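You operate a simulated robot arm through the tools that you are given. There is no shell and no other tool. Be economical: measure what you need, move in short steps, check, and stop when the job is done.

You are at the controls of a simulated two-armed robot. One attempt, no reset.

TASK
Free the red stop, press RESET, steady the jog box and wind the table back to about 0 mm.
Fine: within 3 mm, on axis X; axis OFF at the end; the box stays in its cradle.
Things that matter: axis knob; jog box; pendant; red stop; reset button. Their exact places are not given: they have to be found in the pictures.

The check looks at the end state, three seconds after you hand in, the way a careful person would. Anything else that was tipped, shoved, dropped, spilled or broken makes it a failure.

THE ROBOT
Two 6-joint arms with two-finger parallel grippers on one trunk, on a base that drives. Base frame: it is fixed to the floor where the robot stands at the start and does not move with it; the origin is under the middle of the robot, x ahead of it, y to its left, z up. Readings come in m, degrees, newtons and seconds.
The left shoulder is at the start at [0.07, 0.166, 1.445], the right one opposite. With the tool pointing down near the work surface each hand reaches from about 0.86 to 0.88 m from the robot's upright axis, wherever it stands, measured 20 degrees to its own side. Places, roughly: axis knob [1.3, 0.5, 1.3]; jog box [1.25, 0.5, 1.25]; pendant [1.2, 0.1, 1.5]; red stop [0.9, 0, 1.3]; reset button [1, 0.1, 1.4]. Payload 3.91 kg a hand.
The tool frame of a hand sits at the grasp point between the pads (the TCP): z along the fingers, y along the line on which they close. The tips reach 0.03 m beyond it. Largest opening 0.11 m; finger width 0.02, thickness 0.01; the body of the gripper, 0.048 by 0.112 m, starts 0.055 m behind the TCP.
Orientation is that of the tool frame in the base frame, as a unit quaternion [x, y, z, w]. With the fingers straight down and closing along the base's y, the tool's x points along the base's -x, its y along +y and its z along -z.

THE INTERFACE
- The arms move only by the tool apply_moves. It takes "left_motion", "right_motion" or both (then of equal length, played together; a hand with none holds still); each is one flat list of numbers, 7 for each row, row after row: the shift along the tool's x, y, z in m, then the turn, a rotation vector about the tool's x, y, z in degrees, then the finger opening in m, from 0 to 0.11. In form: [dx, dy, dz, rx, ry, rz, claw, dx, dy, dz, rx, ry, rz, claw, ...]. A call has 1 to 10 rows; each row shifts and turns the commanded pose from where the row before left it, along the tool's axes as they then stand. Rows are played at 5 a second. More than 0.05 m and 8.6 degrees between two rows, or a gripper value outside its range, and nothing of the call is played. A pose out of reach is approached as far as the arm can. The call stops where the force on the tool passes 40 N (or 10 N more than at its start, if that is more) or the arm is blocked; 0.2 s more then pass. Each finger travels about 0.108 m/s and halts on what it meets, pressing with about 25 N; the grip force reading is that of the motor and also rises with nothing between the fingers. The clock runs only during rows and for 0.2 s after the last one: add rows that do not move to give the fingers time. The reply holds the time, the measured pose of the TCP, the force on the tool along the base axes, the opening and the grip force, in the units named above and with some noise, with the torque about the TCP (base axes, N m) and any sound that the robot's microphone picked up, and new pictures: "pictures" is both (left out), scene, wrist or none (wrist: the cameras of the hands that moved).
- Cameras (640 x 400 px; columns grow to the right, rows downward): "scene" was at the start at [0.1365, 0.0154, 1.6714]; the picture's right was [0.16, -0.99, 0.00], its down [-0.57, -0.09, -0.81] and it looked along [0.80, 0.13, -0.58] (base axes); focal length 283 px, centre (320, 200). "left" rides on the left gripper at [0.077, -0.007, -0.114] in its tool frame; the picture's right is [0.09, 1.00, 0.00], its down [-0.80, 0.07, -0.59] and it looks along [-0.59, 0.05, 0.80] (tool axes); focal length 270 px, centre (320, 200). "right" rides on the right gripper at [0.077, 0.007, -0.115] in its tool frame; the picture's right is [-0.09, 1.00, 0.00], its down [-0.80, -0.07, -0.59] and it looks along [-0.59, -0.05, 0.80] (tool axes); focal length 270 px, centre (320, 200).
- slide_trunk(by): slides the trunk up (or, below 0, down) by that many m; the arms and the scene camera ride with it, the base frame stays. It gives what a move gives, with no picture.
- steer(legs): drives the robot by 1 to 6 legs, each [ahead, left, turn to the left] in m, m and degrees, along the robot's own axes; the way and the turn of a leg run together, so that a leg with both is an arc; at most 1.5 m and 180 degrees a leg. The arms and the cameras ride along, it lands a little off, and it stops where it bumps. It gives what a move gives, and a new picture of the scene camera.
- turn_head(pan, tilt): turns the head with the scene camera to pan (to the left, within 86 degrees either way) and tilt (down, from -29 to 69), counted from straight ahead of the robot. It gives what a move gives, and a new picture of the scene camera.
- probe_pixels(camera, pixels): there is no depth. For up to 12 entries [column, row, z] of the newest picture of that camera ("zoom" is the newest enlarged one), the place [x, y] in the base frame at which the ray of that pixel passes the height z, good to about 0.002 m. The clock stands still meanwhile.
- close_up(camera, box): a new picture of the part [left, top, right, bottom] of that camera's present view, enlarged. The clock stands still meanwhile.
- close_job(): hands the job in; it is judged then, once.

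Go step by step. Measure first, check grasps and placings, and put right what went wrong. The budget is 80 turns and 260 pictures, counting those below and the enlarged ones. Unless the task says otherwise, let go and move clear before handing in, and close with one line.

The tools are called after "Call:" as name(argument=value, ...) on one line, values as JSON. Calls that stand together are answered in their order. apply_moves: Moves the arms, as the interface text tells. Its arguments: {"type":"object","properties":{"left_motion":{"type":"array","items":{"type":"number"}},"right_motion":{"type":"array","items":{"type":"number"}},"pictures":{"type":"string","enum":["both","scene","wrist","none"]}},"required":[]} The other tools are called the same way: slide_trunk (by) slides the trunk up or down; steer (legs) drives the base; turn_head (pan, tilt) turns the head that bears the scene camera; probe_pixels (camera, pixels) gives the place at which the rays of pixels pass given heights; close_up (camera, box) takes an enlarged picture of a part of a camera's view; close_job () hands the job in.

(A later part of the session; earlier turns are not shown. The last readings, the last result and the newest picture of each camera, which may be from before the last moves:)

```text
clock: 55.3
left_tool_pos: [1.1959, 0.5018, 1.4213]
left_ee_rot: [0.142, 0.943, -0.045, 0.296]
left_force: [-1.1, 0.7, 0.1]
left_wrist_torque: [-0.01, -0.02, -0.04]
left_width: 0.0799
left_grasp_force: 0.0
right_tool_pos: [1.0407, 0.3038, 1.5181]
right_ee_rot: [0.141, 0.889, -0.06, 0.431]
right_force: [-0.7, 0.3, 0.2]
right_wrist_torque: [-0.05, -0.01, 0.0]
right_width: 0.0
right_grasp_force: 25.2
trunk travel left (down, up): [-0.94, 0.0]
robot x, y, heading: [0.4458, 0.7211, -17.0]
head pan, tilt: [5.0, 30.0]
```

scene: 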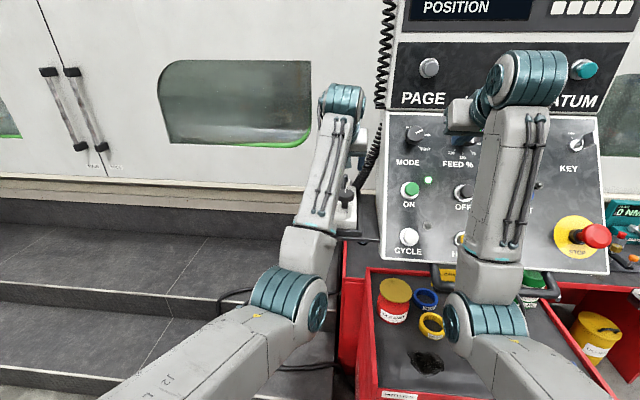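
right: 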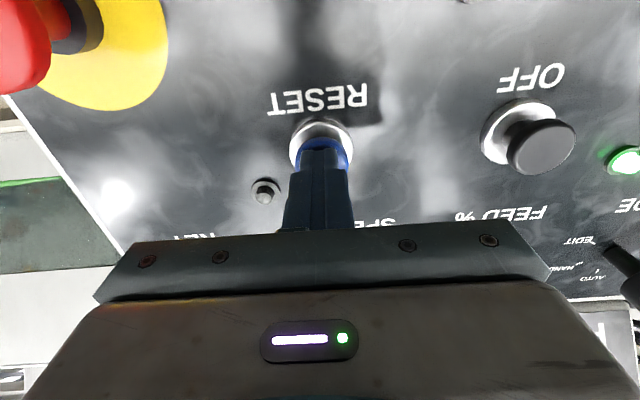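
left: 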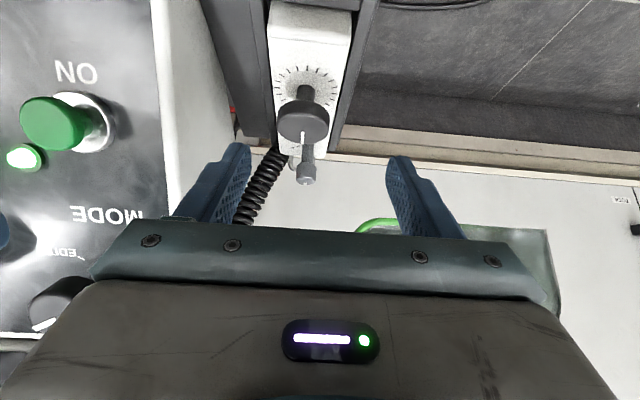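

Now I'll swing the left hand back toward vertical and forward to above the axis knob.

Call:
apply_moves(left_motion=[-0.0166, 0, 0.011, 0, 6, 0, 0.08, -0.0177, 0, 0.0094, 0, 6, 0, 0.08, -0.0185, 0, 0.0075, 0, 6, 0, 0.08, -0.019, 0, 0.0055, 0, 6, 0, 0.08, -0.018, 0, 0.0035, 0, 6, 0, 0.08, 0, 0, 0, 0, 0, 0, 0.08], pictures="wrist")

Call:
close_up(camera="left", box=[200, 60, 440, 240])

```text
clock: 56.7
left_tool_pos: [1.2348, 0.525, 1.3974]
left_ee_rot: [0.149, 0.988, -0.006, 0.037]
left_force: [0.6, -0.8, -0.1]
left_wrist_torque: [-0.01, -0.05, 0.02]
left_width: 0.0798
left_grasp_force: 0.1
left hand out of reach, approached as far as the arm can: row 3, 4, 5
right_tool_pos: [1.0519, 0.2999, 1.5125]
right_ee_rot: [0.143, 0.891, -0.06, 0.427]
right_force: [0.3, -0.1, 0.3]
right_wrist_torque: [0.01, 0.0, -0.02]
right_width: 0.0
right_grasp_force: 24.9
trunk travel left (down, up): [-0.94, 0.0]
robot x, y, heading: [0.4433, 0.7222, -17.0]
head pan, tilt: [5.0, 30.0]
```

left: 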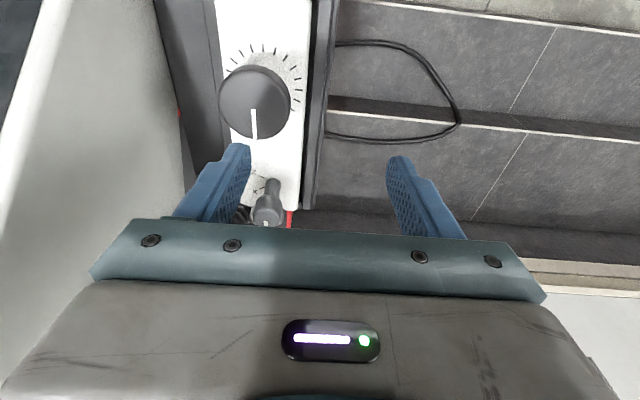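

```text
2.22 times, centred on (320, 150) of left
```

zoom: 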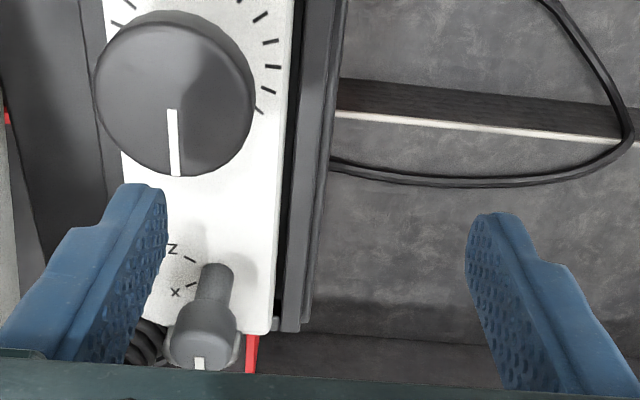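

Labels are now clear. The mark points to the machine (presumably OFF), X is about 60° clockwise from above, and Z about 65° further. The left arm is at its far reach, so I'll tuck the right hand back, pull the left hand back a bit and drive forward 0.12.

Call:
apply_moves(right_motion=[0, -0.04, -0.02, 0, 0, 0, 0, 0, -0.04, -0.02, 0, 0, 0, 0, 0, -0.04, -0.02, 0, 0, 0, 0, 0, 0, -0.03, 0, 0, 0, 0, 0, 0, 0, 0, 0, 0, 0], left_motion=[0.02, 0, -0.005, 0, 0, 0, 0.08, 0.02, 0, -0.005, 0, 0, 0, 0.08, 0.02, 0, 0, 0, 0, 0, 0.08, 0, 0, 0, 0, 0, 0, 0.08, 0, 0, 0, 0, 0, 0, 0.08], pictures="none")

Call:
steer(legs=[[0.12, 0, 0]])

Call:
apply_moves(left_motion=[0, 0, 0, 0, 0, 0, 0.08], pictures="wrist")

```text
clock: 57.9
left_tool_pos: [1.2103, 0.5249, 1.397]
left_ee_rot: [0.15, 0.988, -0.007, 0.036]
left_force: [0.3, 0.2, 0.5]
left_wrist_torque: [0.02, 0.01, -0.01]
left_width: 0.0802
left_grasp_force: 0.0
left hand out of reach, approached as far as the arm can: row 2, 3
right_tool_pos: [1.0005, 0.1794, 1.5415]
right_ee_rot: [0.141, 0.891, -0.06, 0.427]
right_force: [-0.1, -0.3, -0.7]
right_wrist_torque: [-0.02, 0.01, 0.01]
right_width: 0.0001
right_grasp_force: 25.1
right hand out of reach, approached as far as the arm can: row 1, 2, 3, 4
trunk travel left (down, up): [-0.94, 0.0]
robot x, y, heading: [0.4442, 0.7207, -17.0]
head pan, tilt: [5.0, 30.0]
```

```text
clock: 59.2
left_tool_pos: [1.316, 0.4942, 1.4027]
left_ee_rot: [0.148, 0.988, -0.006, 0.04]
left_force: [-0.1, -0.6, 0.6]
left_wrist_torque: [-0.01, -0.02, 0.01]
left_width: 0.0798
left_grasp_force: 0.1
right_tool_pos: [1.1038, 0.1485, 1.5451]
right_ee_rot: [0.141, 0.889, -0.06, 0.432]
right_force: [-0.1, 0.3, -0.2]
right_wrist_torque: [-0.01, 0.01, -0.01]
right_width: 0.0
right_grasp_force: 24.6
trunk travel left (down, up): [-0.94, 0.0]
robot x, y, heading: [0.5544, 0.6839, -16.8]
head pan, tilt: [5.0, 30.0]
```

scene: 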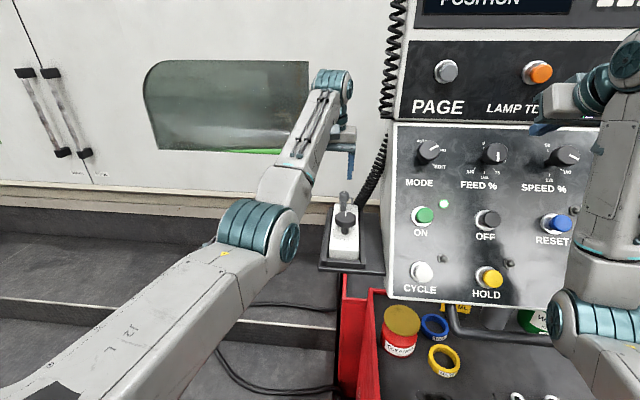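

```text
clock: 59.6
left_tool_pos: [1.3256, 0.4906, 1.3964]
left_ee_rot: [0.149, 0.988, -0.007, 0.036]
left_force: [0.6, 0.4, 0.6]
left_wrist_torque: [-0.03, 0.02, 0.03]
left_width: 0.0798
left_grasp_force: 0.2
right_tool_pos: [1.1162, 0.1441, 1.5383]
right_ee_rot: [0.142, 0.891, -0.06, 0.428]
right_force: [-0.3, 0.1, 0.5]
right_wrist_torque: [-0.01, -0.01, 0.0]
right_width: 0.0001
right_grasp_force: 24.8
trunk travel left (down, up): [-0.94, 0.0]
robot x, y, heading: [0.5593, 0.6845, -16.8]
head pan, tilt: [5.0, 30.0]
```

left: 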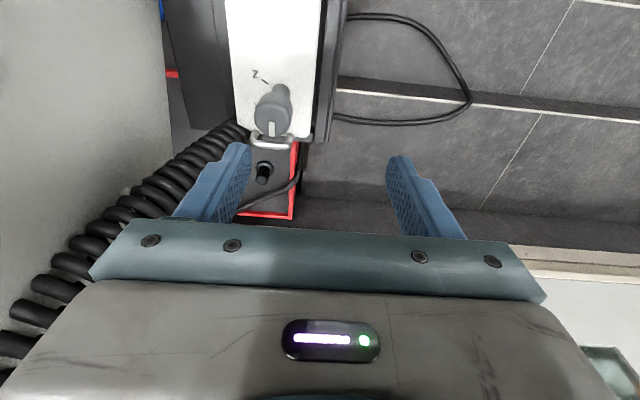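

Call:
close_up(camera="left", box=[220, 50, 340, 150])

Call:
probe_pixels(camera="left", pixels=[[269, 122, 1.33], [269, 122, 1.31], [280, 95, 1.275], [258, 190, 1.33]])

```text
4.00 times, centred on (280, 100) of left
```

zoom: 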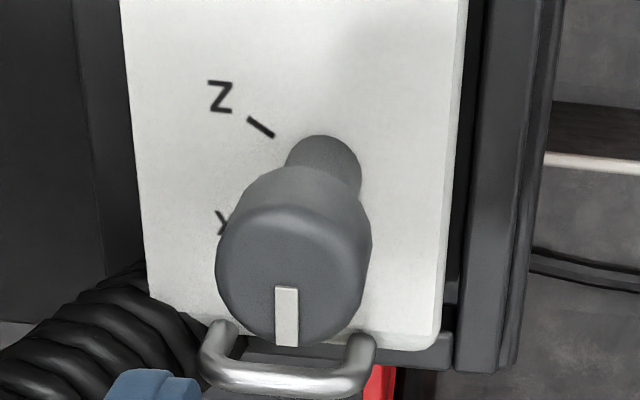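

```text
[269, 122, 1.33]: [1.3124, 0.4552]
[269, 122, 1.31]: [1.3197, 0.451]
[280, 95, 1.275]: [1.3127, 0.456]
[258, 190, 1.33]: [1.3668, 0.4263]
```

The axis knob is at (1.3127, 0.4565) with its top at z of about 1.33. I'll make the tool vertical, move over it and pre-rotate -30° so the turn is symmetric.

Call:
apply_moves(left_motion=[0.001, -0.018, 0, 0, 2, 0, 0.07, 0.001, -0.018, 0, 0, 2, 0, 0.07, 0, 0, 0, 0, 0, -7.5, 0.06, 0, 0, 0, 0, 0, -7.5, 0.06, 0, 0, 0, 0, 0, -7.5, 0.06, 0, 0, 0, 0, 0, -7.5, 0.06, 0, 0, 0, 0, 0, 0, 0.06], pictures="both")

Call:
close_up(camera="left", box=[220, 80, 420, 240])

```text
clock: 61.2
left_tool_pos: [1.3099, 0.4571, 1.3995]
left_ee_rot: [-0.113, 0.994, -0.001, 0.003]
left_force: [0.7, 0.5, -1.0]
left_wrist_torque: [0.05, -0.02, -0.02]
left_width: 0.0601
left_grasp_force: 0.1
right_tool_pos: [1.1123, 0.1453, 1.5399]
right_ee_rot: [0.141, 0.89, -0.061, 0.429]
right_force: [0.8, 1.0, 0.1]
right_wrist_torque: [0.0, 0.0, 0.0]
right_width: 0.0001
right_grasp_force: 25.1
trunk travel left (down, up): [-0.94, 0.0]
robot x, y, heading: [0.5571, 0.6823, -17.1]
head pan, tilt: [5.0, 30.0]
```

scene: 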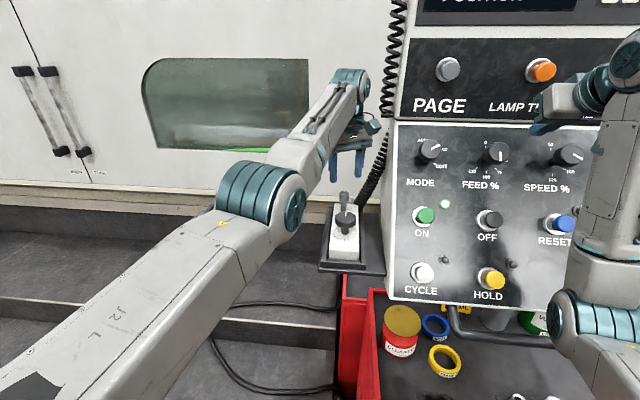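
left: 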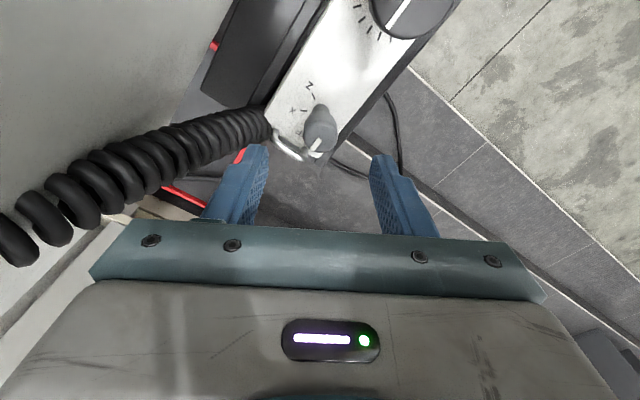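

```text
2.50 times, centred on (320, 160) of left
```

zoom: 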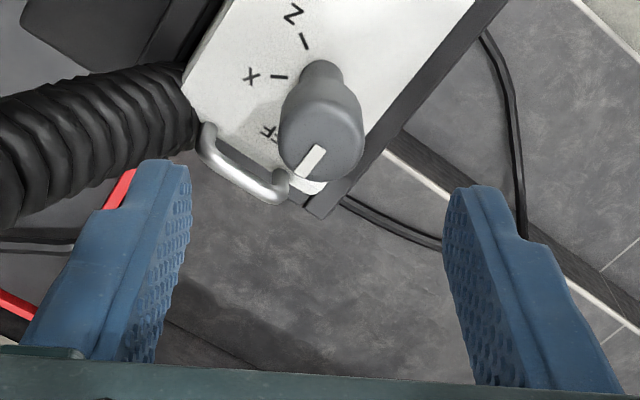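

Labels are confirmed: OFF, X and Z are about 57° apart, and the mark is at OFF. I'll lower onto the knob.

Call:
apply_moves(left_motion=[-0.004, 0, 0.02, 0, 0, 0, 0.06, 0, 0, 0.025, 0, 0, 0, 0.06, 0, 0, 0.02, 0, 0, 0, 0.06, 0, 0, 0, 0, 0, 0, 0.06], pictures="both")

Call:
close_up(camera="left", box=[220, 80, 420, 240])

Call:
close_up(camera="scene", box=[300, 130, 400, 270])

```text
clock: 62.2
left_tool_pos: [1.3148, 0.4577, 1.3338]
left_ee_rot: [-0.112, 0.994, -0.002, 0.003]
left_force: [-0.6, 0.1, -0.2]
left_wrist_torque: [0.01, 0.0, 0.01]
left_width: 0.06
left_grasp_force: 0.0
right_tool_pos: [1.1103, 0.1442, 1.5399]
right_ee_rot: [0.14, 0.891, -0.058, 0.427]
right_force: [0.3, 1.2, 0.3]
right_wrist_torque: [-0.01, -0.02, -0.01]
right_width: 0.0003
right_grasp_force: 25.1
trunk travel left (down, up): [-0.94, 0.0]
robot x, y, heading: [0.557, 0.6855, -17.2]
head pan, tilt: [5.0, 30.0]
```

scene: 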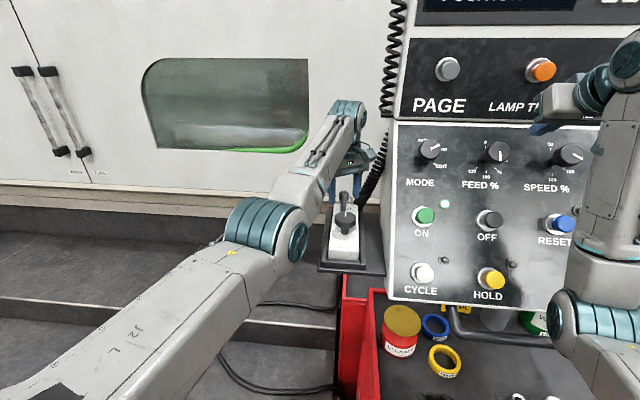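
left: 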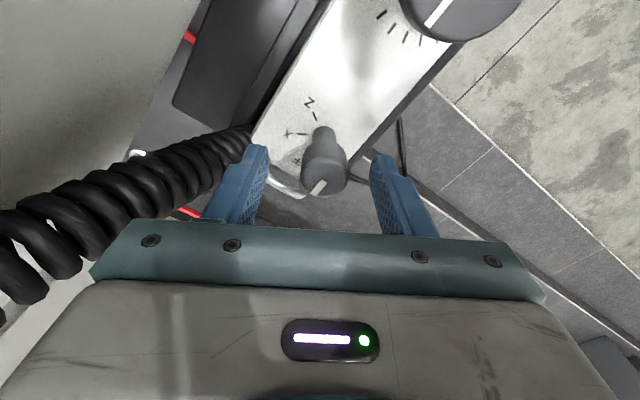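

```text
2.50 times, centred on (320, 160) of left
```

zoom: 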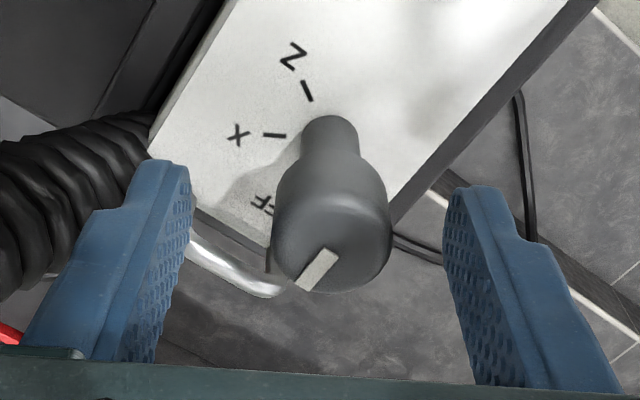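

```text
2.86 times, centred on (350, 200) of scene
```

zoom: 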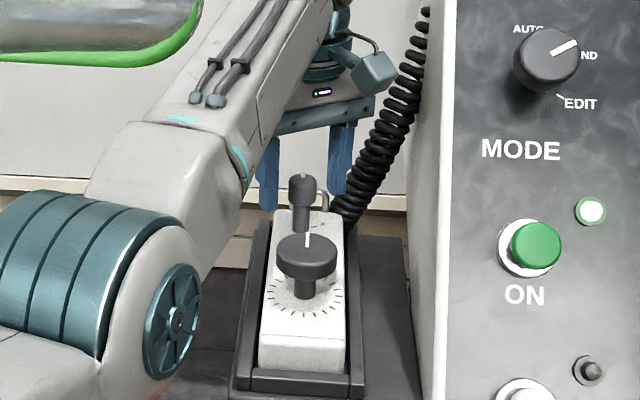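

The knob is within 3 mm of centre. I'll nudge and close.

Call:
apply_moves(left_motion=[0.001, 0.0025, 0, 0, 0, 0, 0.06, 0, 0, 0, 0, 0, 0, 0.04, 0, 0, 0, 0, 0, 0, 0.022, 0, 0, 0, 0, 0, 0, 0.022, 0, 0, 0, 0, 0, 0, 0.022], pictures="wrist")

Call:
close_up(camera="left", box=[220, 80, 420, 240])

```text
clock: 63.4
left_tool_pos: [1.3143, 0.4581, 1.3334]
left_ee_rot: [-0.112, 0.994, -0.002, 0.003]
left_force: [0.7, 0.5, -0.8]
left_wrist_torque: [0.01, -0.15, 0.03]
left_width: 0.025
left_grasp_force: 25.2
right_tool_pos: [1.1123, 0.1456, 1.5406]
right_ee_rot: [0.141, 0.89, -0.059, 0.429]
right_force: [-0.2, -0.2, 0.1]
right_wrist_torque: [-0.01, -0.01, 0.0]
right_width: 0.0
right_grasp_force: 24.9
trunk travel left (down, up): [-0.94, 0.0]
robot x, y, heading: [0.5563, 0.6886, -17.0]
head pan, tilt: [5.0, 30.0]
```

left: 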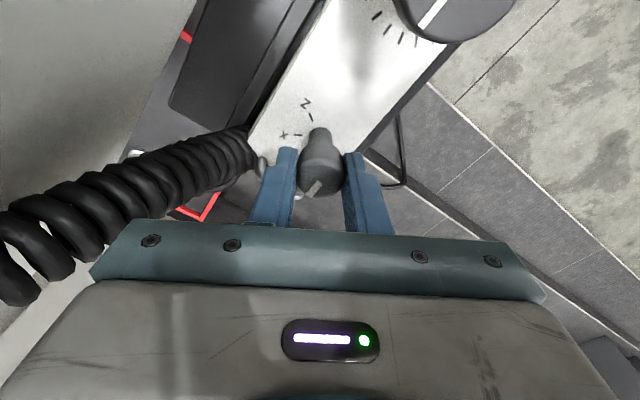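

```text
2.50 times, centred on (320, 160) of left
```

zoom: 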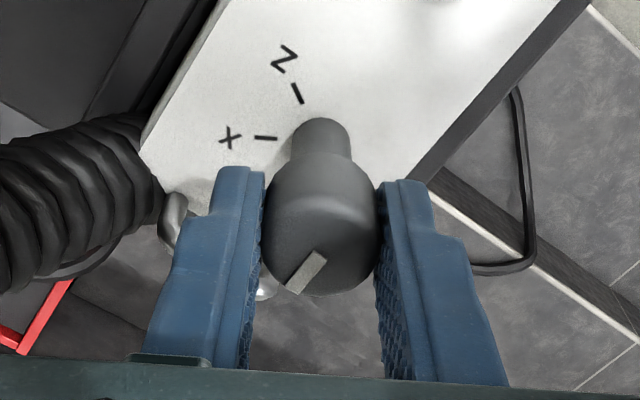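

Gripped at 25 mm. I'll turn +57° (clockwise from above) to X.

Call:
apply_moves(left_motion=[0, 0, 0, 0, 0, 8, 0.022, 0, 0, 0, 0, 0, 8, 0.022, 0, 0, 0, 0, 0, 8, 0.022, 0, 0, 0, 0, 0, 8, 0.022, 0, 0, 0, 0, 0, 8, 0.022, 0, 0, 0, 0, 0, 8, 0.022, 0, 0, 0, 0, 0, 9, 0.022, 0, 0, 0, 0, 0, 0, 0.022], pictures="wrist")

```text
refused: row 7 steps farther than a row can; nothing moved
```

Call:
apply_moves(left_motion=[0, 0, 0, 0, 0, 8.3, 0.022, 0, 0, 0, 0, 0, 8.3, 0.022, 0, 0, 0, 0, 0, 8.3, 0.022, 0, 0, 0, 0, 0, 8.3, 0.022, 0, 0, 0, 0, 0, 8.3, 0.022, 0, 0, 0, 0, 0, 8.3, 0.022, 0, 0, 0, 0, 0, 8.3, 0.022, 0, 0, 0, 0, 0, 0, 0.022], pictures="wrist")

Call:
close_up(camera="left", box=[220, 80, 420, 240])

```text
clock: 65.2
left_tool_pos: [1.3123, 0.458, 1.3345]
left_ee_rot: [0.385, 0.923, 0.0, 0.003]
left_force: [7.2, -6.5, 12.8]
left_wrist_torque: [-0.51, -0.44, -0.05]
left_width: 0.0254
left_grasp_force: 25.6
right_tool_pos: [1.1109, 0.1432, 1.5404]
right_ee_rot: [0.14, 0.891, -0.058, 0.429]
right_force: [-0.5, 0.3, -0.2]
right_wrist_torque: [-0.03, -0.02, 0.0]
right_width: 0.0
right_grasp_force: 25.0
trunk travel left (down, up): [-0.94, 0.0]
robot x, y, heading: [0.5592, 0.6835, -16.9]
head pan, tilt: [5.0, 30.0]
```

left: 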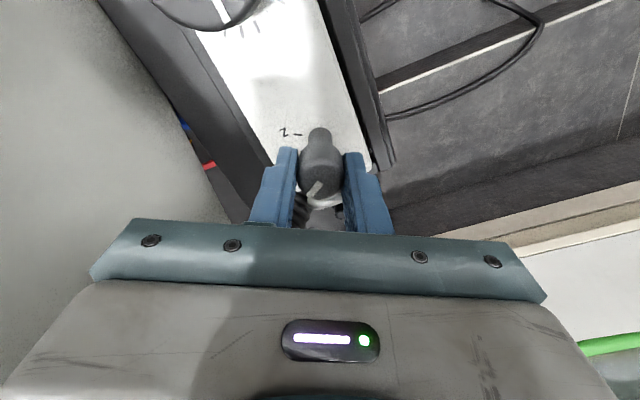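

```text
2.50 times, centred on (320, 160) of left
```

zoom: 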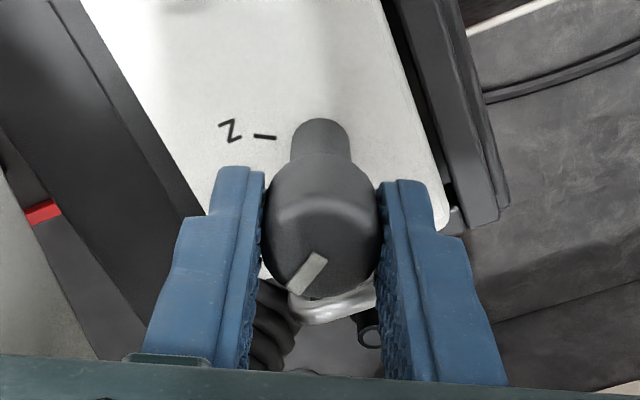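

The knob turned with the gripper, and Z now sits where X was, so the mark should be at X. I'll open, lift and verify.

Call:
apply_moves(left_motion=[0, 0, 0, 0, 0, 0, 0.04, 0, 0, 0, 0, 0, 0, 0.06, 0, 0, -0.03, 0, 0, 0, 0.06, 0, 0, -0.03, 0, 0, 0, 0.06, 0, 0, 0, 0, 0, 0, 0.06], pictures="wrist")

Call:
close_up(camera="left", box=[220, 60, 420, 220])

Call:
turn_head(pan=-10, tilt=10)

```text
clock: 66.4
left_tool_pos: [1.3121, 0.4623, 1.3955]
left_ee_rot: [0.385, 0.923, 0.0, 0.003]
left_force: [0.3, 0.5, 0.3]
left_wrist_torque: [0.0, 0.01, -0.01]
left_width: 0.0599
left_grasp_force: 0.0
right_tool_pos: [1.113, 0.146, 1.5402]
right_ee_rot: [0.14, 0.891, -0.059, 0.428]
right_force: [-0.2, 0.1, 0.2]
right_wrist_torque: [0.01, 0.04, 0.05]
right_width: 0.0
right_grasp_force: 24.8
trunk travel left (down, up): [-0.94, 0.0]
robot x, y, heading: [0.5575, 0.6843, -16.8]
head pan, tilt: [5.0, 30.0]
```

left: 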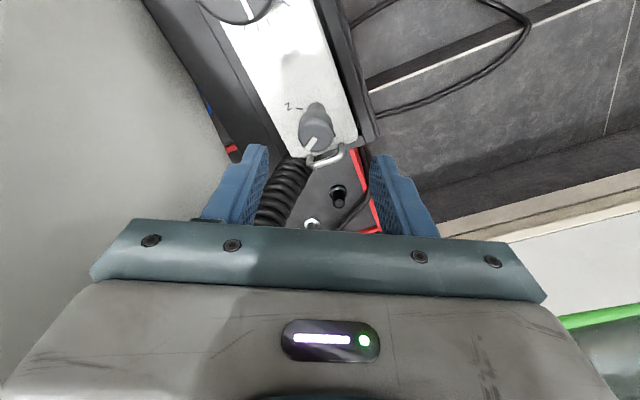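

```text
2.50 times, centred on (320, 140) of left
```

zoom: 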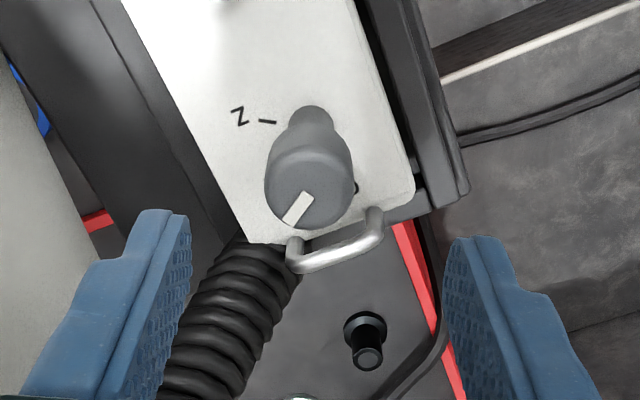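

```text
clock: 67.2
left_tool_pos: [1.3145, 0.4607, 1.3939]
left_ee_rot: [0.384, 0.923, 0.0, 0.003]
left_force: [0.4, 0.7, -0.5]
left_wrist_torque: [-0.03, 0.0, 0.0]
left_width: 0.0601
left_grasp_force: 0.1
right_tool_pos: [1.1125, 0.1453, 1.5391]
right_ee_rot: [0.141, 0.891, -0.059, 0.427]
right_force: [0.0, -0.4, -0.3]
right_wrist_torque: [-0.03, -0.01, 0.0]
right_width: 0.0002
right_grasp_force: 24.8
trunk travel left (down, up): [-0.94, 0.0]
robot x, y, heading: [0.5587, 0.6855, -16.9]
head pan, tilt: [-10.0, 10.0]
```

scene: 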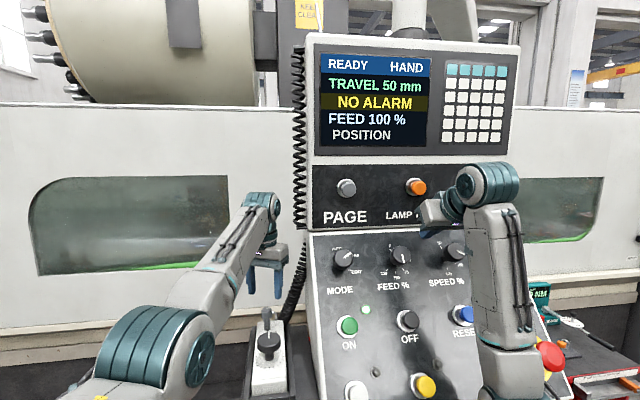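

The mark now points about 55–60° short of Z, i.e. X. I'll back up 0.08 m so both hands can work on the box.

Call:
steer(legs=[[-0.08, 0, 0]])

Call:
apply_moves(left_motion=[0, 0, -0.01, 0, 0, -7, 0.08, 0, 0, -0.01, 0, 0, -7, 0.08, 0, 0, 0, 0, 0, -7, 0.08, 0, 0, 0, 0, 0, -7, 0.08, 0, 0, 0, 0, 0, 0, 0.08], pictures="both")

Call:
close_up(camera="left", box=[160, 0, 480, 220])

```text
clock: 68.2
left_tool_pos: [1.2518, 0.4798, 1.3843]
left_ee_rot: [0.383, 0.924, -0.002, -0.003]
left_force: [0.1, -0.3, -0.8]
left_wrist_torque: [-0.02, 0.02, 0.02]
left_width: 0.06
left_grasp_force: 0.0
right_tool_pos: [1.0537, 0.1639, 1.5305]
right_ee_rot: [0.14, 0.893, -0.058, 0.423]
right_force: [0.7, -0.9, -0.2]
right_wrist_torque: [-0.02, 0.0, 0.03]
right_width: 0.0001
right_grasp_force: 24.6
trunk travel left (down, up): [-0.94, 0.0]
robot x, y, heading: [0.4854, 0.7093, -17.0]
head pan, tilt: [-10.0, 10.0]
```

scene: 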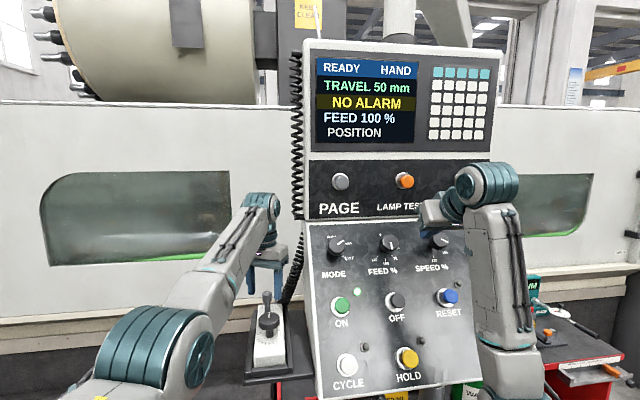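

```text
clock: 69.5
left_tool_pos: [1.2384, 0.4863, 1.4134]
left_ee_rot: [0.148, 0.989, -0.001, 0.001]
left_force: [0.5, 0.5, -0.3]
left_wrist_torque: [0.02, 0.02, 0.01]
left_width: 0.0802
left_grasp_force: 0.0
right_tool_pos: [1.0395, 0.1678, 1.5403]
right_ee_rot: [0.14, 0.891, -0.059, 0.428]
right_force: [0.5, 0.3, -0.6]
right_wrist_torque: [0.0, 0.0, -0.01]
right_width: 0.0
right_grasp_force: 25.0
trunk travel left (down, up): [-0.94, 0.0]
robot x, y, heading: [0.4854, 0.7117, -16.8]
head pan, tilt: [-10.0, 10.0]
```

scene: 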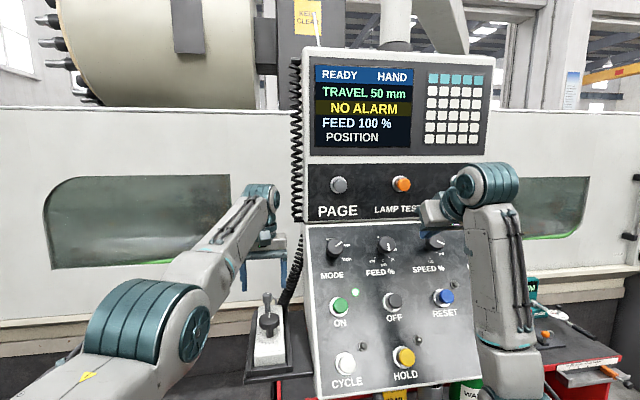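
left: 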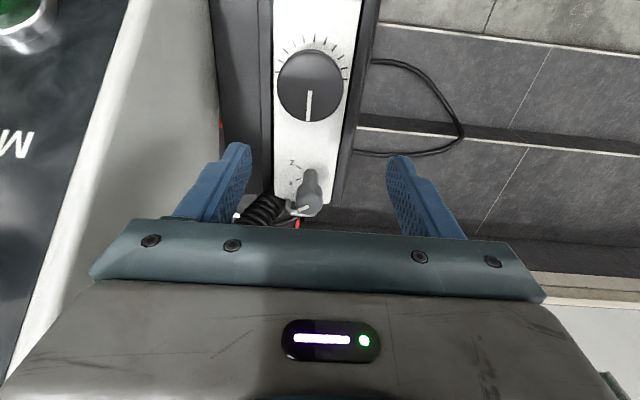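

```text
1.82 times, centred on (320, 110) of left
```

zoom: 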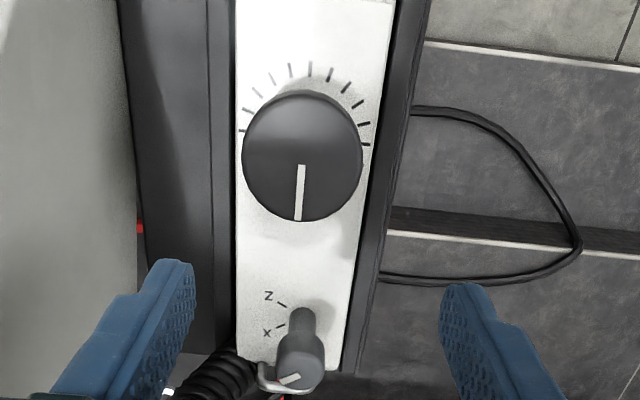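

Axis knob mark is parallel to the X tick: confirmed. I'll get the wheel and box coordinates from this view.

Call:
probe_pixels(camera="left", pixels=[[310, 88, 1.325], [310, 88, 1.31], [273, 100, 1.275], [350, 130, 1.275], [240, 110, 1.24], [310, 66, 1.275]])

Call:
turn_head(pan=0, tilt=35)

Call:
close_up(camera="scene", box=[250, 80, 410, 220])

```text
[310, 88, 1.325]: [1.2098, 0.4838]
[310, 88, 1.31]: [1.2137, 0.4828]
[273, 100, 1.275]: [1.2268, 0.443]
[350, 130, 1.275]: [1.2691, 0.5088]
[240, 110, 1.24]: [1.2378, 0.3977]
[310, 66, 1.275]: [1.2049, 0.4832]
```

```text
clock: 70.3
left_tool_pos: [1.241, 0.485, 1.4121]
left_ee_rot: [0.148, 0.989, -0.001, 0.001]
left_force: [0.9, 0.6, 0.2]
left_wrist_torque: [0.02, 0.03, 0.0]
left_width: 0.0801
left_grasp_force: 0.1
right_tool_pos: [1.0408, 0.1684, 1.5394]
right_ee_rot: [0.141, 0.891, -0.058, 0.427]
right_force: [-0.5, 1.0, -0.4]
right_wrist_torque: [-0.03, 0.03, -0.02]
right_width: 0.0003
right_grasp_force: 25.6
trunk travel left (down, up): [-0.94, 0.0]
robot x, y, heading: [0.4827, 0.7093, -16.8]
head pan, tilt: [0.0, 35.0]
```

scene: 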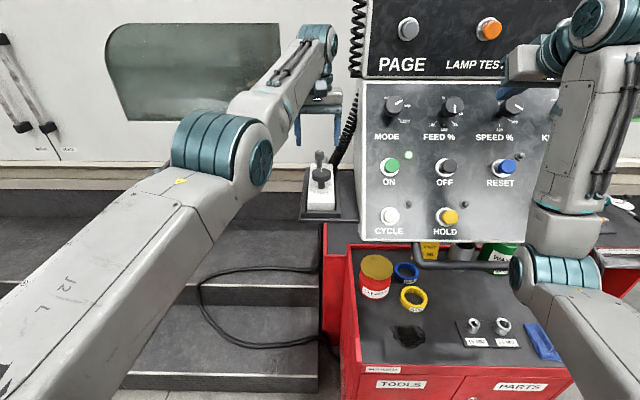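

```text
2.86 times, centred on (330, 150) of scene
```

zoom: 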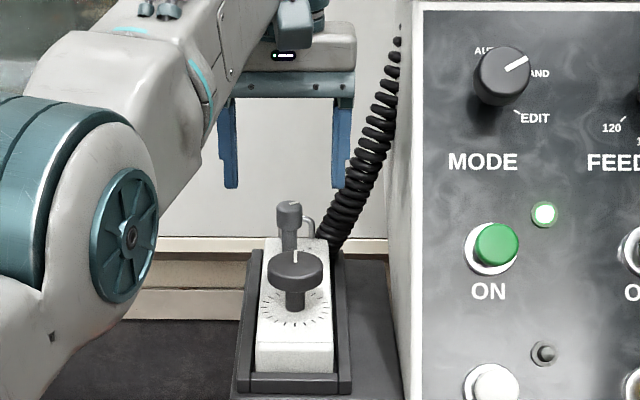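

The wheel axis is at (1.209, 0.484). To keep the elbows apart while the right hand steadies the box, I'll shift the robot 0.1 m to the right, moving the left hand 0.1 left first.

Call:
apply_moves(left_motion=[0, 0.035, -0.01, 0, 0, 0, 0.08, 0, 0.035, 0, 0, 0, 0, 0.08, 0, 0.03, 0, 0, 0, 0, 0.08, 0, 0, 0, 0, 0, 0, 0.08], pictures="none")

Call:
steer(legs=[[0, -0.1, 0]])

```text
clock: 71.3
left_tool_pos: [1.2814, 0.5746, 1.4256]
left_ee_rot: [0.148, 0.989, -0.001, 0.002]
left_force: [0.1, 0.2, -0.1]
left_wrist_torque: [0.03, 0.03, 0.0]
left_width: 0.0799
left_grasp_force: 0.1
left hand out of reach, approached as far as the arm can: row 2, 3
right_tool_pos: [1.0385, 0.1675, 1.5405]
right_ee_rot: [0.14, 0.891, -0.058, 0.428]
right_force: [-0.3, 0.0, -0.8]
right_wrist_torque: [-0.01, -0.04, 0.04]
right_width: 0.0001
right_grasp_force: 24.8
trunk travel left (down, up): [-0.94, 0.0]
robot x, y, heading: [0.4826, 0.7076, -17.0]
head pan, tilt: [0.0, 35.0]
```

```text
clock: 72.5
left_tool_pos: [1.256, 0.4935, 1.4249]
left_ee_rot: [0.149, 0.989, -0.005, 0.0]
left_force: [0.4, 0.8, 0.5]
left_wrist_torque: [-0.06, 0.02, -0.01]
left_width: 0.0802
left_grasp_force: 0.1
right_tool_pos: [1.0137, 0.0856, 1.5436]
right_ee_rot: [0.139, 0.891, -0.063, 0.428]
right_force: [1.3, 0.0, 1.0]
right_wrist_torque: [-0.03, 0.06, -0.04]
right_width: 0.0
right_grasp_force: 24.7
trunk travel left (down, up): [-0.94, 0.0]
robot x, y, heading: [0.4528, 0.617, -17.0]
head pan, tilt: [0.0, 35.0]
```

scene: 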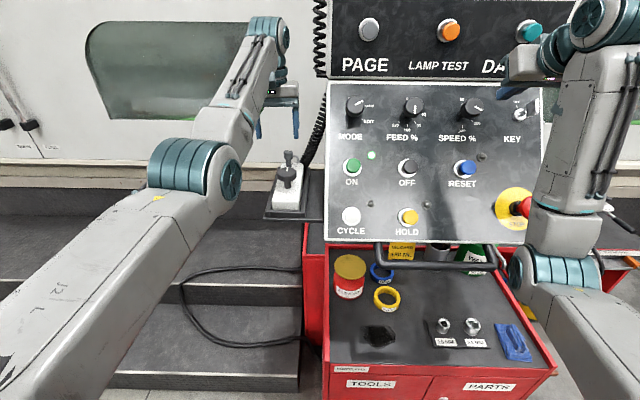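

Next I'll move the left hand 0.1 m further left out of the way and sweep the right hand left at its present height and distance from the panel.

Call:
apply_moves(left_motion=[0, 0.04, 0, 0, 0, 0, 0.08, 0, 0.04, 0, 0, 0, 0, 0.08, 0, 0.04, 0, 0, 0, 0, 0.08, 0, 0, 0, 0, 0, 0, 0.08, 0, 0, 0, 0, 0, 0, 0.08, 0, 0, 0, 0, 0, 0, 0.08, 0, 0, 0, 0, 0, 0, 0.08, 0, 0, 0, 0, 0, 0, 0.08, 0, 0, 0, 0, 0, 0, 0.08], right_motion=[0, 0, 0, 0, 0, 0, 0, 0, 0.04, 0, 0, 0, 0, 0, 0, 0.04, 0, 0, 0, 0, 0, 0, 0.04, 0, 0, 0, 0, 0, 0, 0.04, 0, 0, 0, 0, 0, 0, 0.04, 0, 0, 0, 0, 0, 0, 0.04, 0, 0, 0, 0, 0, 0, 0.04, 0, 0, 0, 0, 0, 0, 0.04, 0, 0, 0, 0, 0], pictures="both")

```text
clock: 74.5
left_tool_pos: [1.3, 0.5945, 1.4238]
left_ee_rot: [0.149, 0.989, -0.002, 0.001]
left_force: [0.9, -0.1, -0.2]
left_wrist_torque: [-0.01, -0.02, -0.01]
left_width: 0.0801
left_grasp_force: 0.0
left hand out of reach, approached as far as the arm can: row 1, 3
right_tool_pos: [1.1281, 0.3424, 1.5446]
right_ee_rot: [0.14, 0.891, -0.059, 0.427]
right_force: [-0.5, 0.0, 0.3]
right_wrist_torque: [-0.06, -0.03, -0.03]
right_width: 0.0
right_grasp_force: 25.5
right hand out of reach, approached as far as the arm can: row 2, 3, 9
trunk travel left (down, up): [-0.94, 0.0]
robot x, y, heading: [0.4564, 0.6118, -17.2]
head pan, tilt: [0.0, 35.0]
```

scene: 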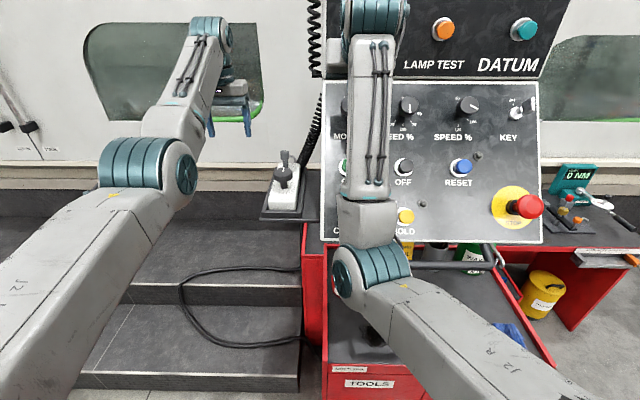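
right: 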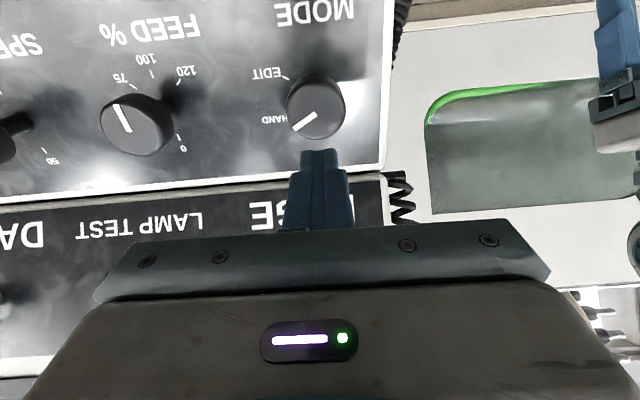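
left: 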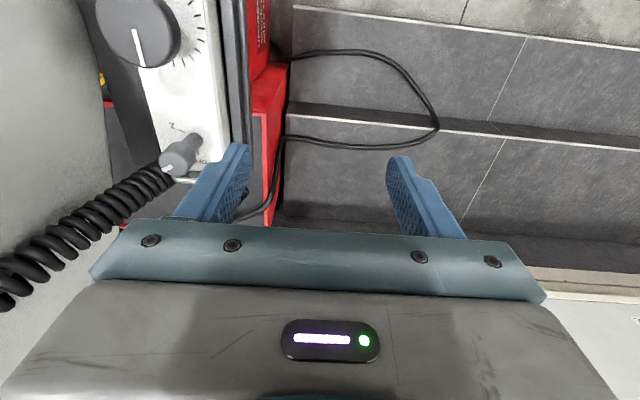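

I'll pull the right hand back slightly, continue left past the panel edge, then descend with a 25° yaw toward the box front.

Call:
apply_moves(right_motion=[0.016, 0.01, -0.019, 0, 0, 0, 0, 0.016, 0.01, -0.019, 0, 0, 0, 0, 0, 0.035, 0, 0, 0, 0, 0, 0, 0.035, 0, 0, 0, 0, 0, 0.031, 0.008, 0.025, -3.9, 0, -3.2, 0, 0.031, 0.008, 0.025, -3.9, 0, -3.2, 0, 0.031, 0.008, 0.025, -3.9, 0, -3.2, 0, 0, 0, 0, 0, 0, 0, 0], pictures="both")

```text
clock: 76.3
left_tool_pos: [1.2983, 0.5943, 1.4253]
left_ee_rot: [0.149, 0.989, -0.002, 0.001]
left_force: [-0.4, 0.4, 0.0]
left_wrist_torque: [0.01, -0.03, -0.02]
left_width: 0.08
left_grasp_force: 0.1
right_tool_pos: [1.1378, 0.3627, 1.453]
right_ee_rot: [0.02, 0.901, -0.002, 0.434]
right_force: [0.2, 0.0, 0.6]
right_wrist_torque: [0.0, 0.02, -0.02]
right_width: 0.0
right_grasp_force: 24.7
right hand out of reach, approached as far as the arm can: row 1, 2, 3, 4, 5, 7
trunk travel left (down, up): [-0.94, 0.0]
robot x, y, heading: [0.4534, 0.6127, -16.9]
head pan, tilt: [0.0, 35.0]
```

scene: 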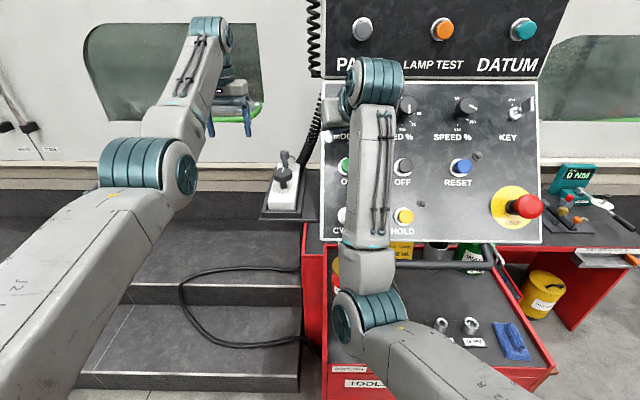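
right: 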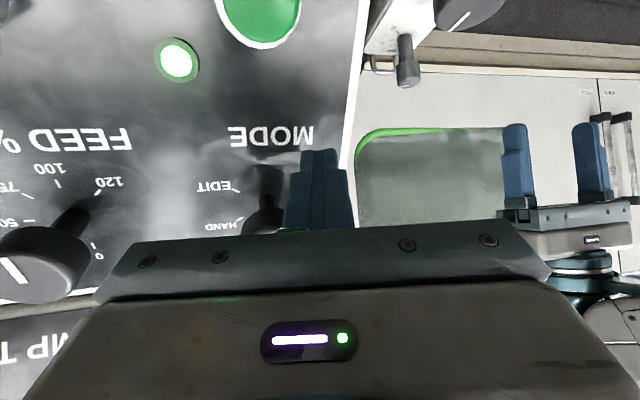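

The right hand hit its minimum-reach limit and sits only about 16 mm off the panel. I'll lift it up and away, then shift the robot right 0.1 m so the box is ahead of the left shoulder, giving the right arm more lateral distance.

Call:
apply_moves(right_motion=[-0.025, 0, -0.03, 0, 0, 0, 0, -0.025, 0, -0.03, 0, 0, 0, 0, -0.025, 0, -0.03, 0, 0, 0, 0, 0, 0, 0, 0, 0, 0, 0], left_motion=[0, 0.02, 0, 0, 0, 0, 0.08, 0, 0.02, 0, 0, 0, 0, 0.08, 0, 0.02, 0, 0, 0, 0, 0.08, 0, 0, 0, 0, 0, 0, 0.08], pictures="both")

```text
clock: 77.3
left_tool_pos: [1.3153, 0.6509, 1.4244]
left_ee_rot: [0.148, 0.989, -0.001, 0.002]
left_force: [0.2, -0.3, 0.3]
left_wrist_torque: [0.05, 0.01, -0.03]
left_width: 0.0803
left_grasp_force: 0.0
right_tool_pos: [1.1137, 0.3618, 1.5673]
right_ee_rot: [0.02, 0.901, -0.003, 0.433]
right_force: [0.0, -0.3, -0.9]
right_wrist_torque: [-0.01, -0.02, -0.03]
right_width: 0.0
right_grasp_force: 25.1
trunk travel left (down, up): [-0.94, 0.0]
robot x, y, heading: [0.4543, 0.615, -17.1]
head pan, tilt: [0.0, 35.0]
```

scene: 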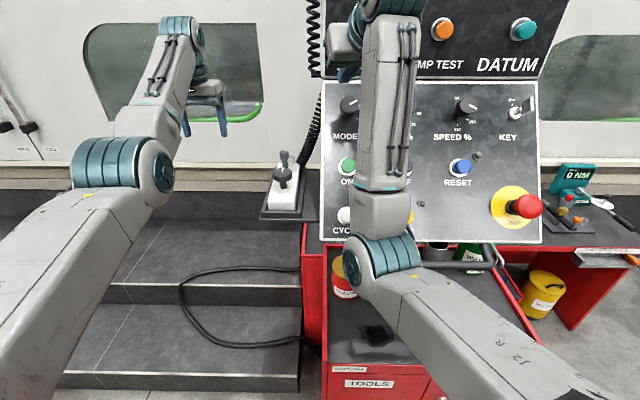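
right: 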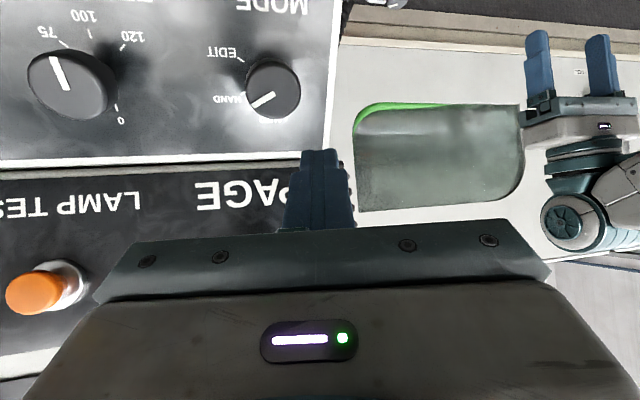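
left: 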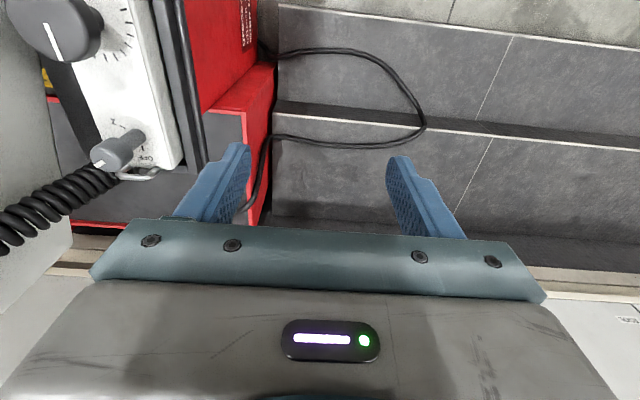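

Clear of the panel. Now the base goes 0.1 m right.

Call:
steer(legs=[[0, -0.1, 0]])

Call:
apply_moves(right_motion=[0, 0.035, 0, -3, 0, -2.5, 0, 0, 0.035, 0, -3, 0, -2.5, 0, 0, 0.035, 0, 0, 0, 0, 0, 0, 0.035, 0, 0, 0, 0, 0, 0, 0.035, 0, 0, 0, 0, 0, 0, 0, 0, 0, 0, 0, 0], pictures="both")

```text
clock: 78.4
left_tool_pos: [1.2891, 0.5652, 1.422]
left_ee_rot: [0.148, 0.989, -0.005, 0.001]
left_force: [0.5, 0.7, -0.8]
left_wrist_torque: [-0.07, 0.03, 0.01]
left_width: 0.08
left_grasp_force: 0.1
right_tool_pos: [1.0875, 0.2767, 1.5668]
right_ee_rot: [0.019, 0.901, -0.006, 0.433]
right_force: [0.3, 1.1, 0.0]
right_wrist_torque: [-0.03, 0.01, -0.05]
right_width: 0.0001
right_grasp_force: 25.5
trunk travel left (down, up): [-0.94, 0.0]
robot x, y, heading: [0.4257, 0.5174, -17.0]
head pan, tilt: [0.0, 35.0]
```

scene: 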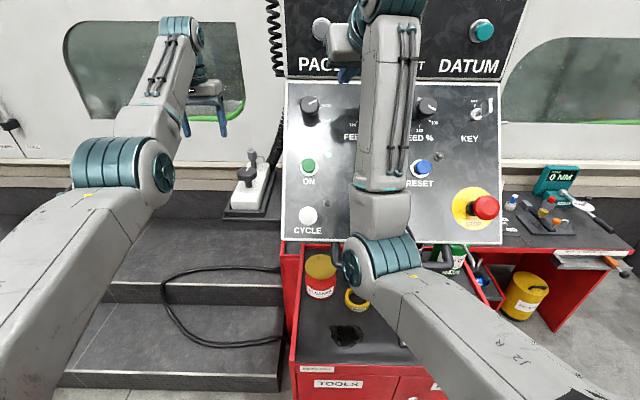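

```text
clock: 79.8
left_tool_pos: [1.2872, 0.5577, 1.4243]
left_ee_rot: [0.148, 0.989, 0.0, 0.001]
left_force: [0.0, 0.1, -0.1]
left_wrist_torque: [-0.02, 0.0, -0.01]
left_width: 0.0799
left_grasp_force: 0.1
right_tool_pos: [1.1046, 0.32, 1.603]
right_ee_rot: [-0.043, 0.9, 0.026, 0.433]
right_force: [-0.6, 0.6, -0.1]
right_wrist_torque: [0.0, -0.02, 0.0]
right_width: 0.0
right_grasp_force: 24.9
right hand out of reach, approached as far as the arm can: row 1, 2, 3, 4, 5
trunk travel left (down, up): [-0.94, 0.0]
robot x, y, heading: [0.427, 0.5158, -16.8]
head pan, tilt: [0.0, 35.0]
```

scene: 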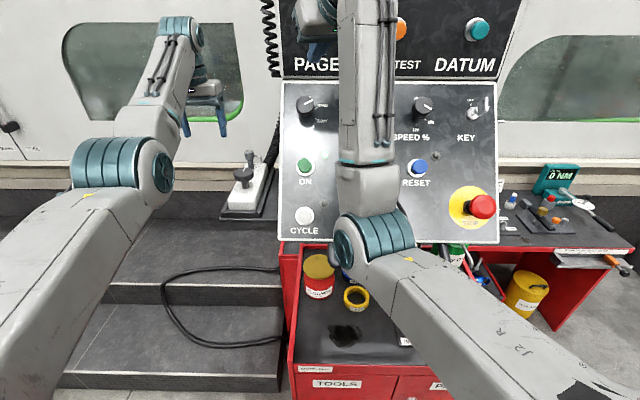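
right: 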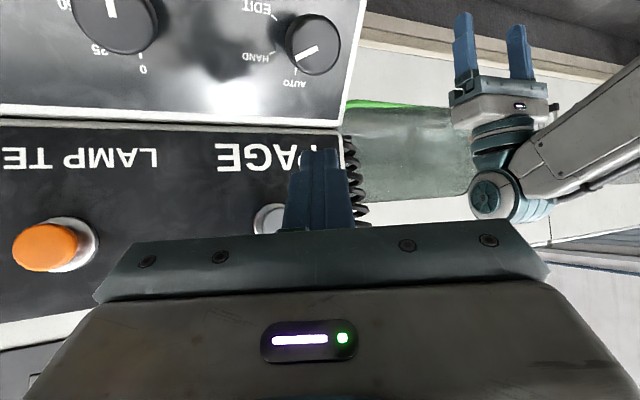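

The right arm evidently cannot cross the midline. I'll go back to having the box straight ahead, with the wheel at f of about 0.80 and l of about 0; the right hand, now to the side, travels along at its height of 1.6 m.

Call:
steer(legs=[[-0.043, 0.2, 0]])

Call:
apply_moves(right_motion=[0.033, 0, 0.023, 0, 3, 0, 0, 0.033, 0, 0.023, 0, 3, 0, 0, 0.033, 0, 0.023, 0, 3, 0, 0, 0.033, 0, 0.023, 0, 3, 0, 0, 0, 0, 0, 0, 0, 0, 0], pictures="both")

```text
clock: 81.5
left_tool_pos: [1.3022, 0.7533, 1.4251]
left_ee_rot: [0.146, 0.989, 0.002, 0.003]
left_force: [0.4, -0.3, 0.3]
left_wrist_torque: [0.05, 0.0, 0.01]
left_width: 0.0802
left_grasp_force: 0.1
right_tool_pos: [1.12, 0.5148, 1.6026]
right_ee_rot: [-0.042, 0.9, 0.028, 0.434]
right_force: [-0.9, 0.5, -0.8]
right_wrist_torque: [0.03, 0.01, 0.04]
right_width: 0.0
right_grasp_force: 25.1
trunk travel left (down, up): [-0.94, 0.0]
robot x, y, heading: [0.4416, 0.7256, -16.8]
head pan, tilt: [0.0, 35.0]
```

scene: 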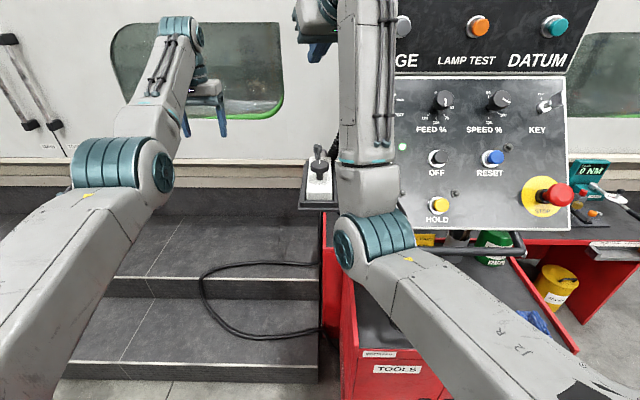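

```text
clock: 82.7
left_tool_pos: [1.3018, 0.7586, 1.4239]
left_ee_rot: [0.147, 0.989, 0.0, 0.001]
left_force: [0.5, 0.2, -0.3]
left_wrist_torque: [0.01, -0.06, -0.02]
left_width: 0.0798
left_grasp_force: 0.1
right_tool_pos: [1.1071, 0.4944, 1.4502]
right_ee_rot: [-0.045, 0.94, 0.022, 0.337]
right_force: [0.2, -0.1, -0.1]
right_wrist_torque: [0.01, 0.01, -0.01]
right_width: 0.0
right_grasp_force: 24.9
right hand out of reach, approached as far as the arm can: row 1, 2, 3, 4
trunk travel left (down, up): [-0.94, 0.0]
robot x, y, heading: [0.4437, 0.7201, -16.8]
head pan, tilt: [0.0, 35.0]
```

scene: 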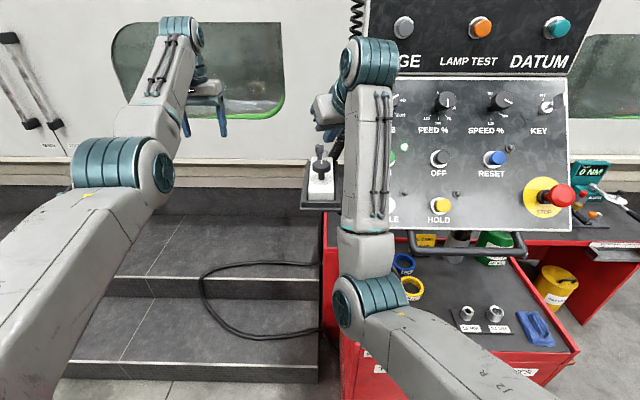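
right: 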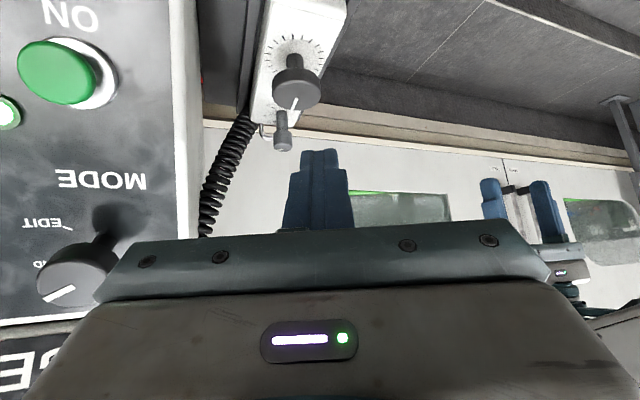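

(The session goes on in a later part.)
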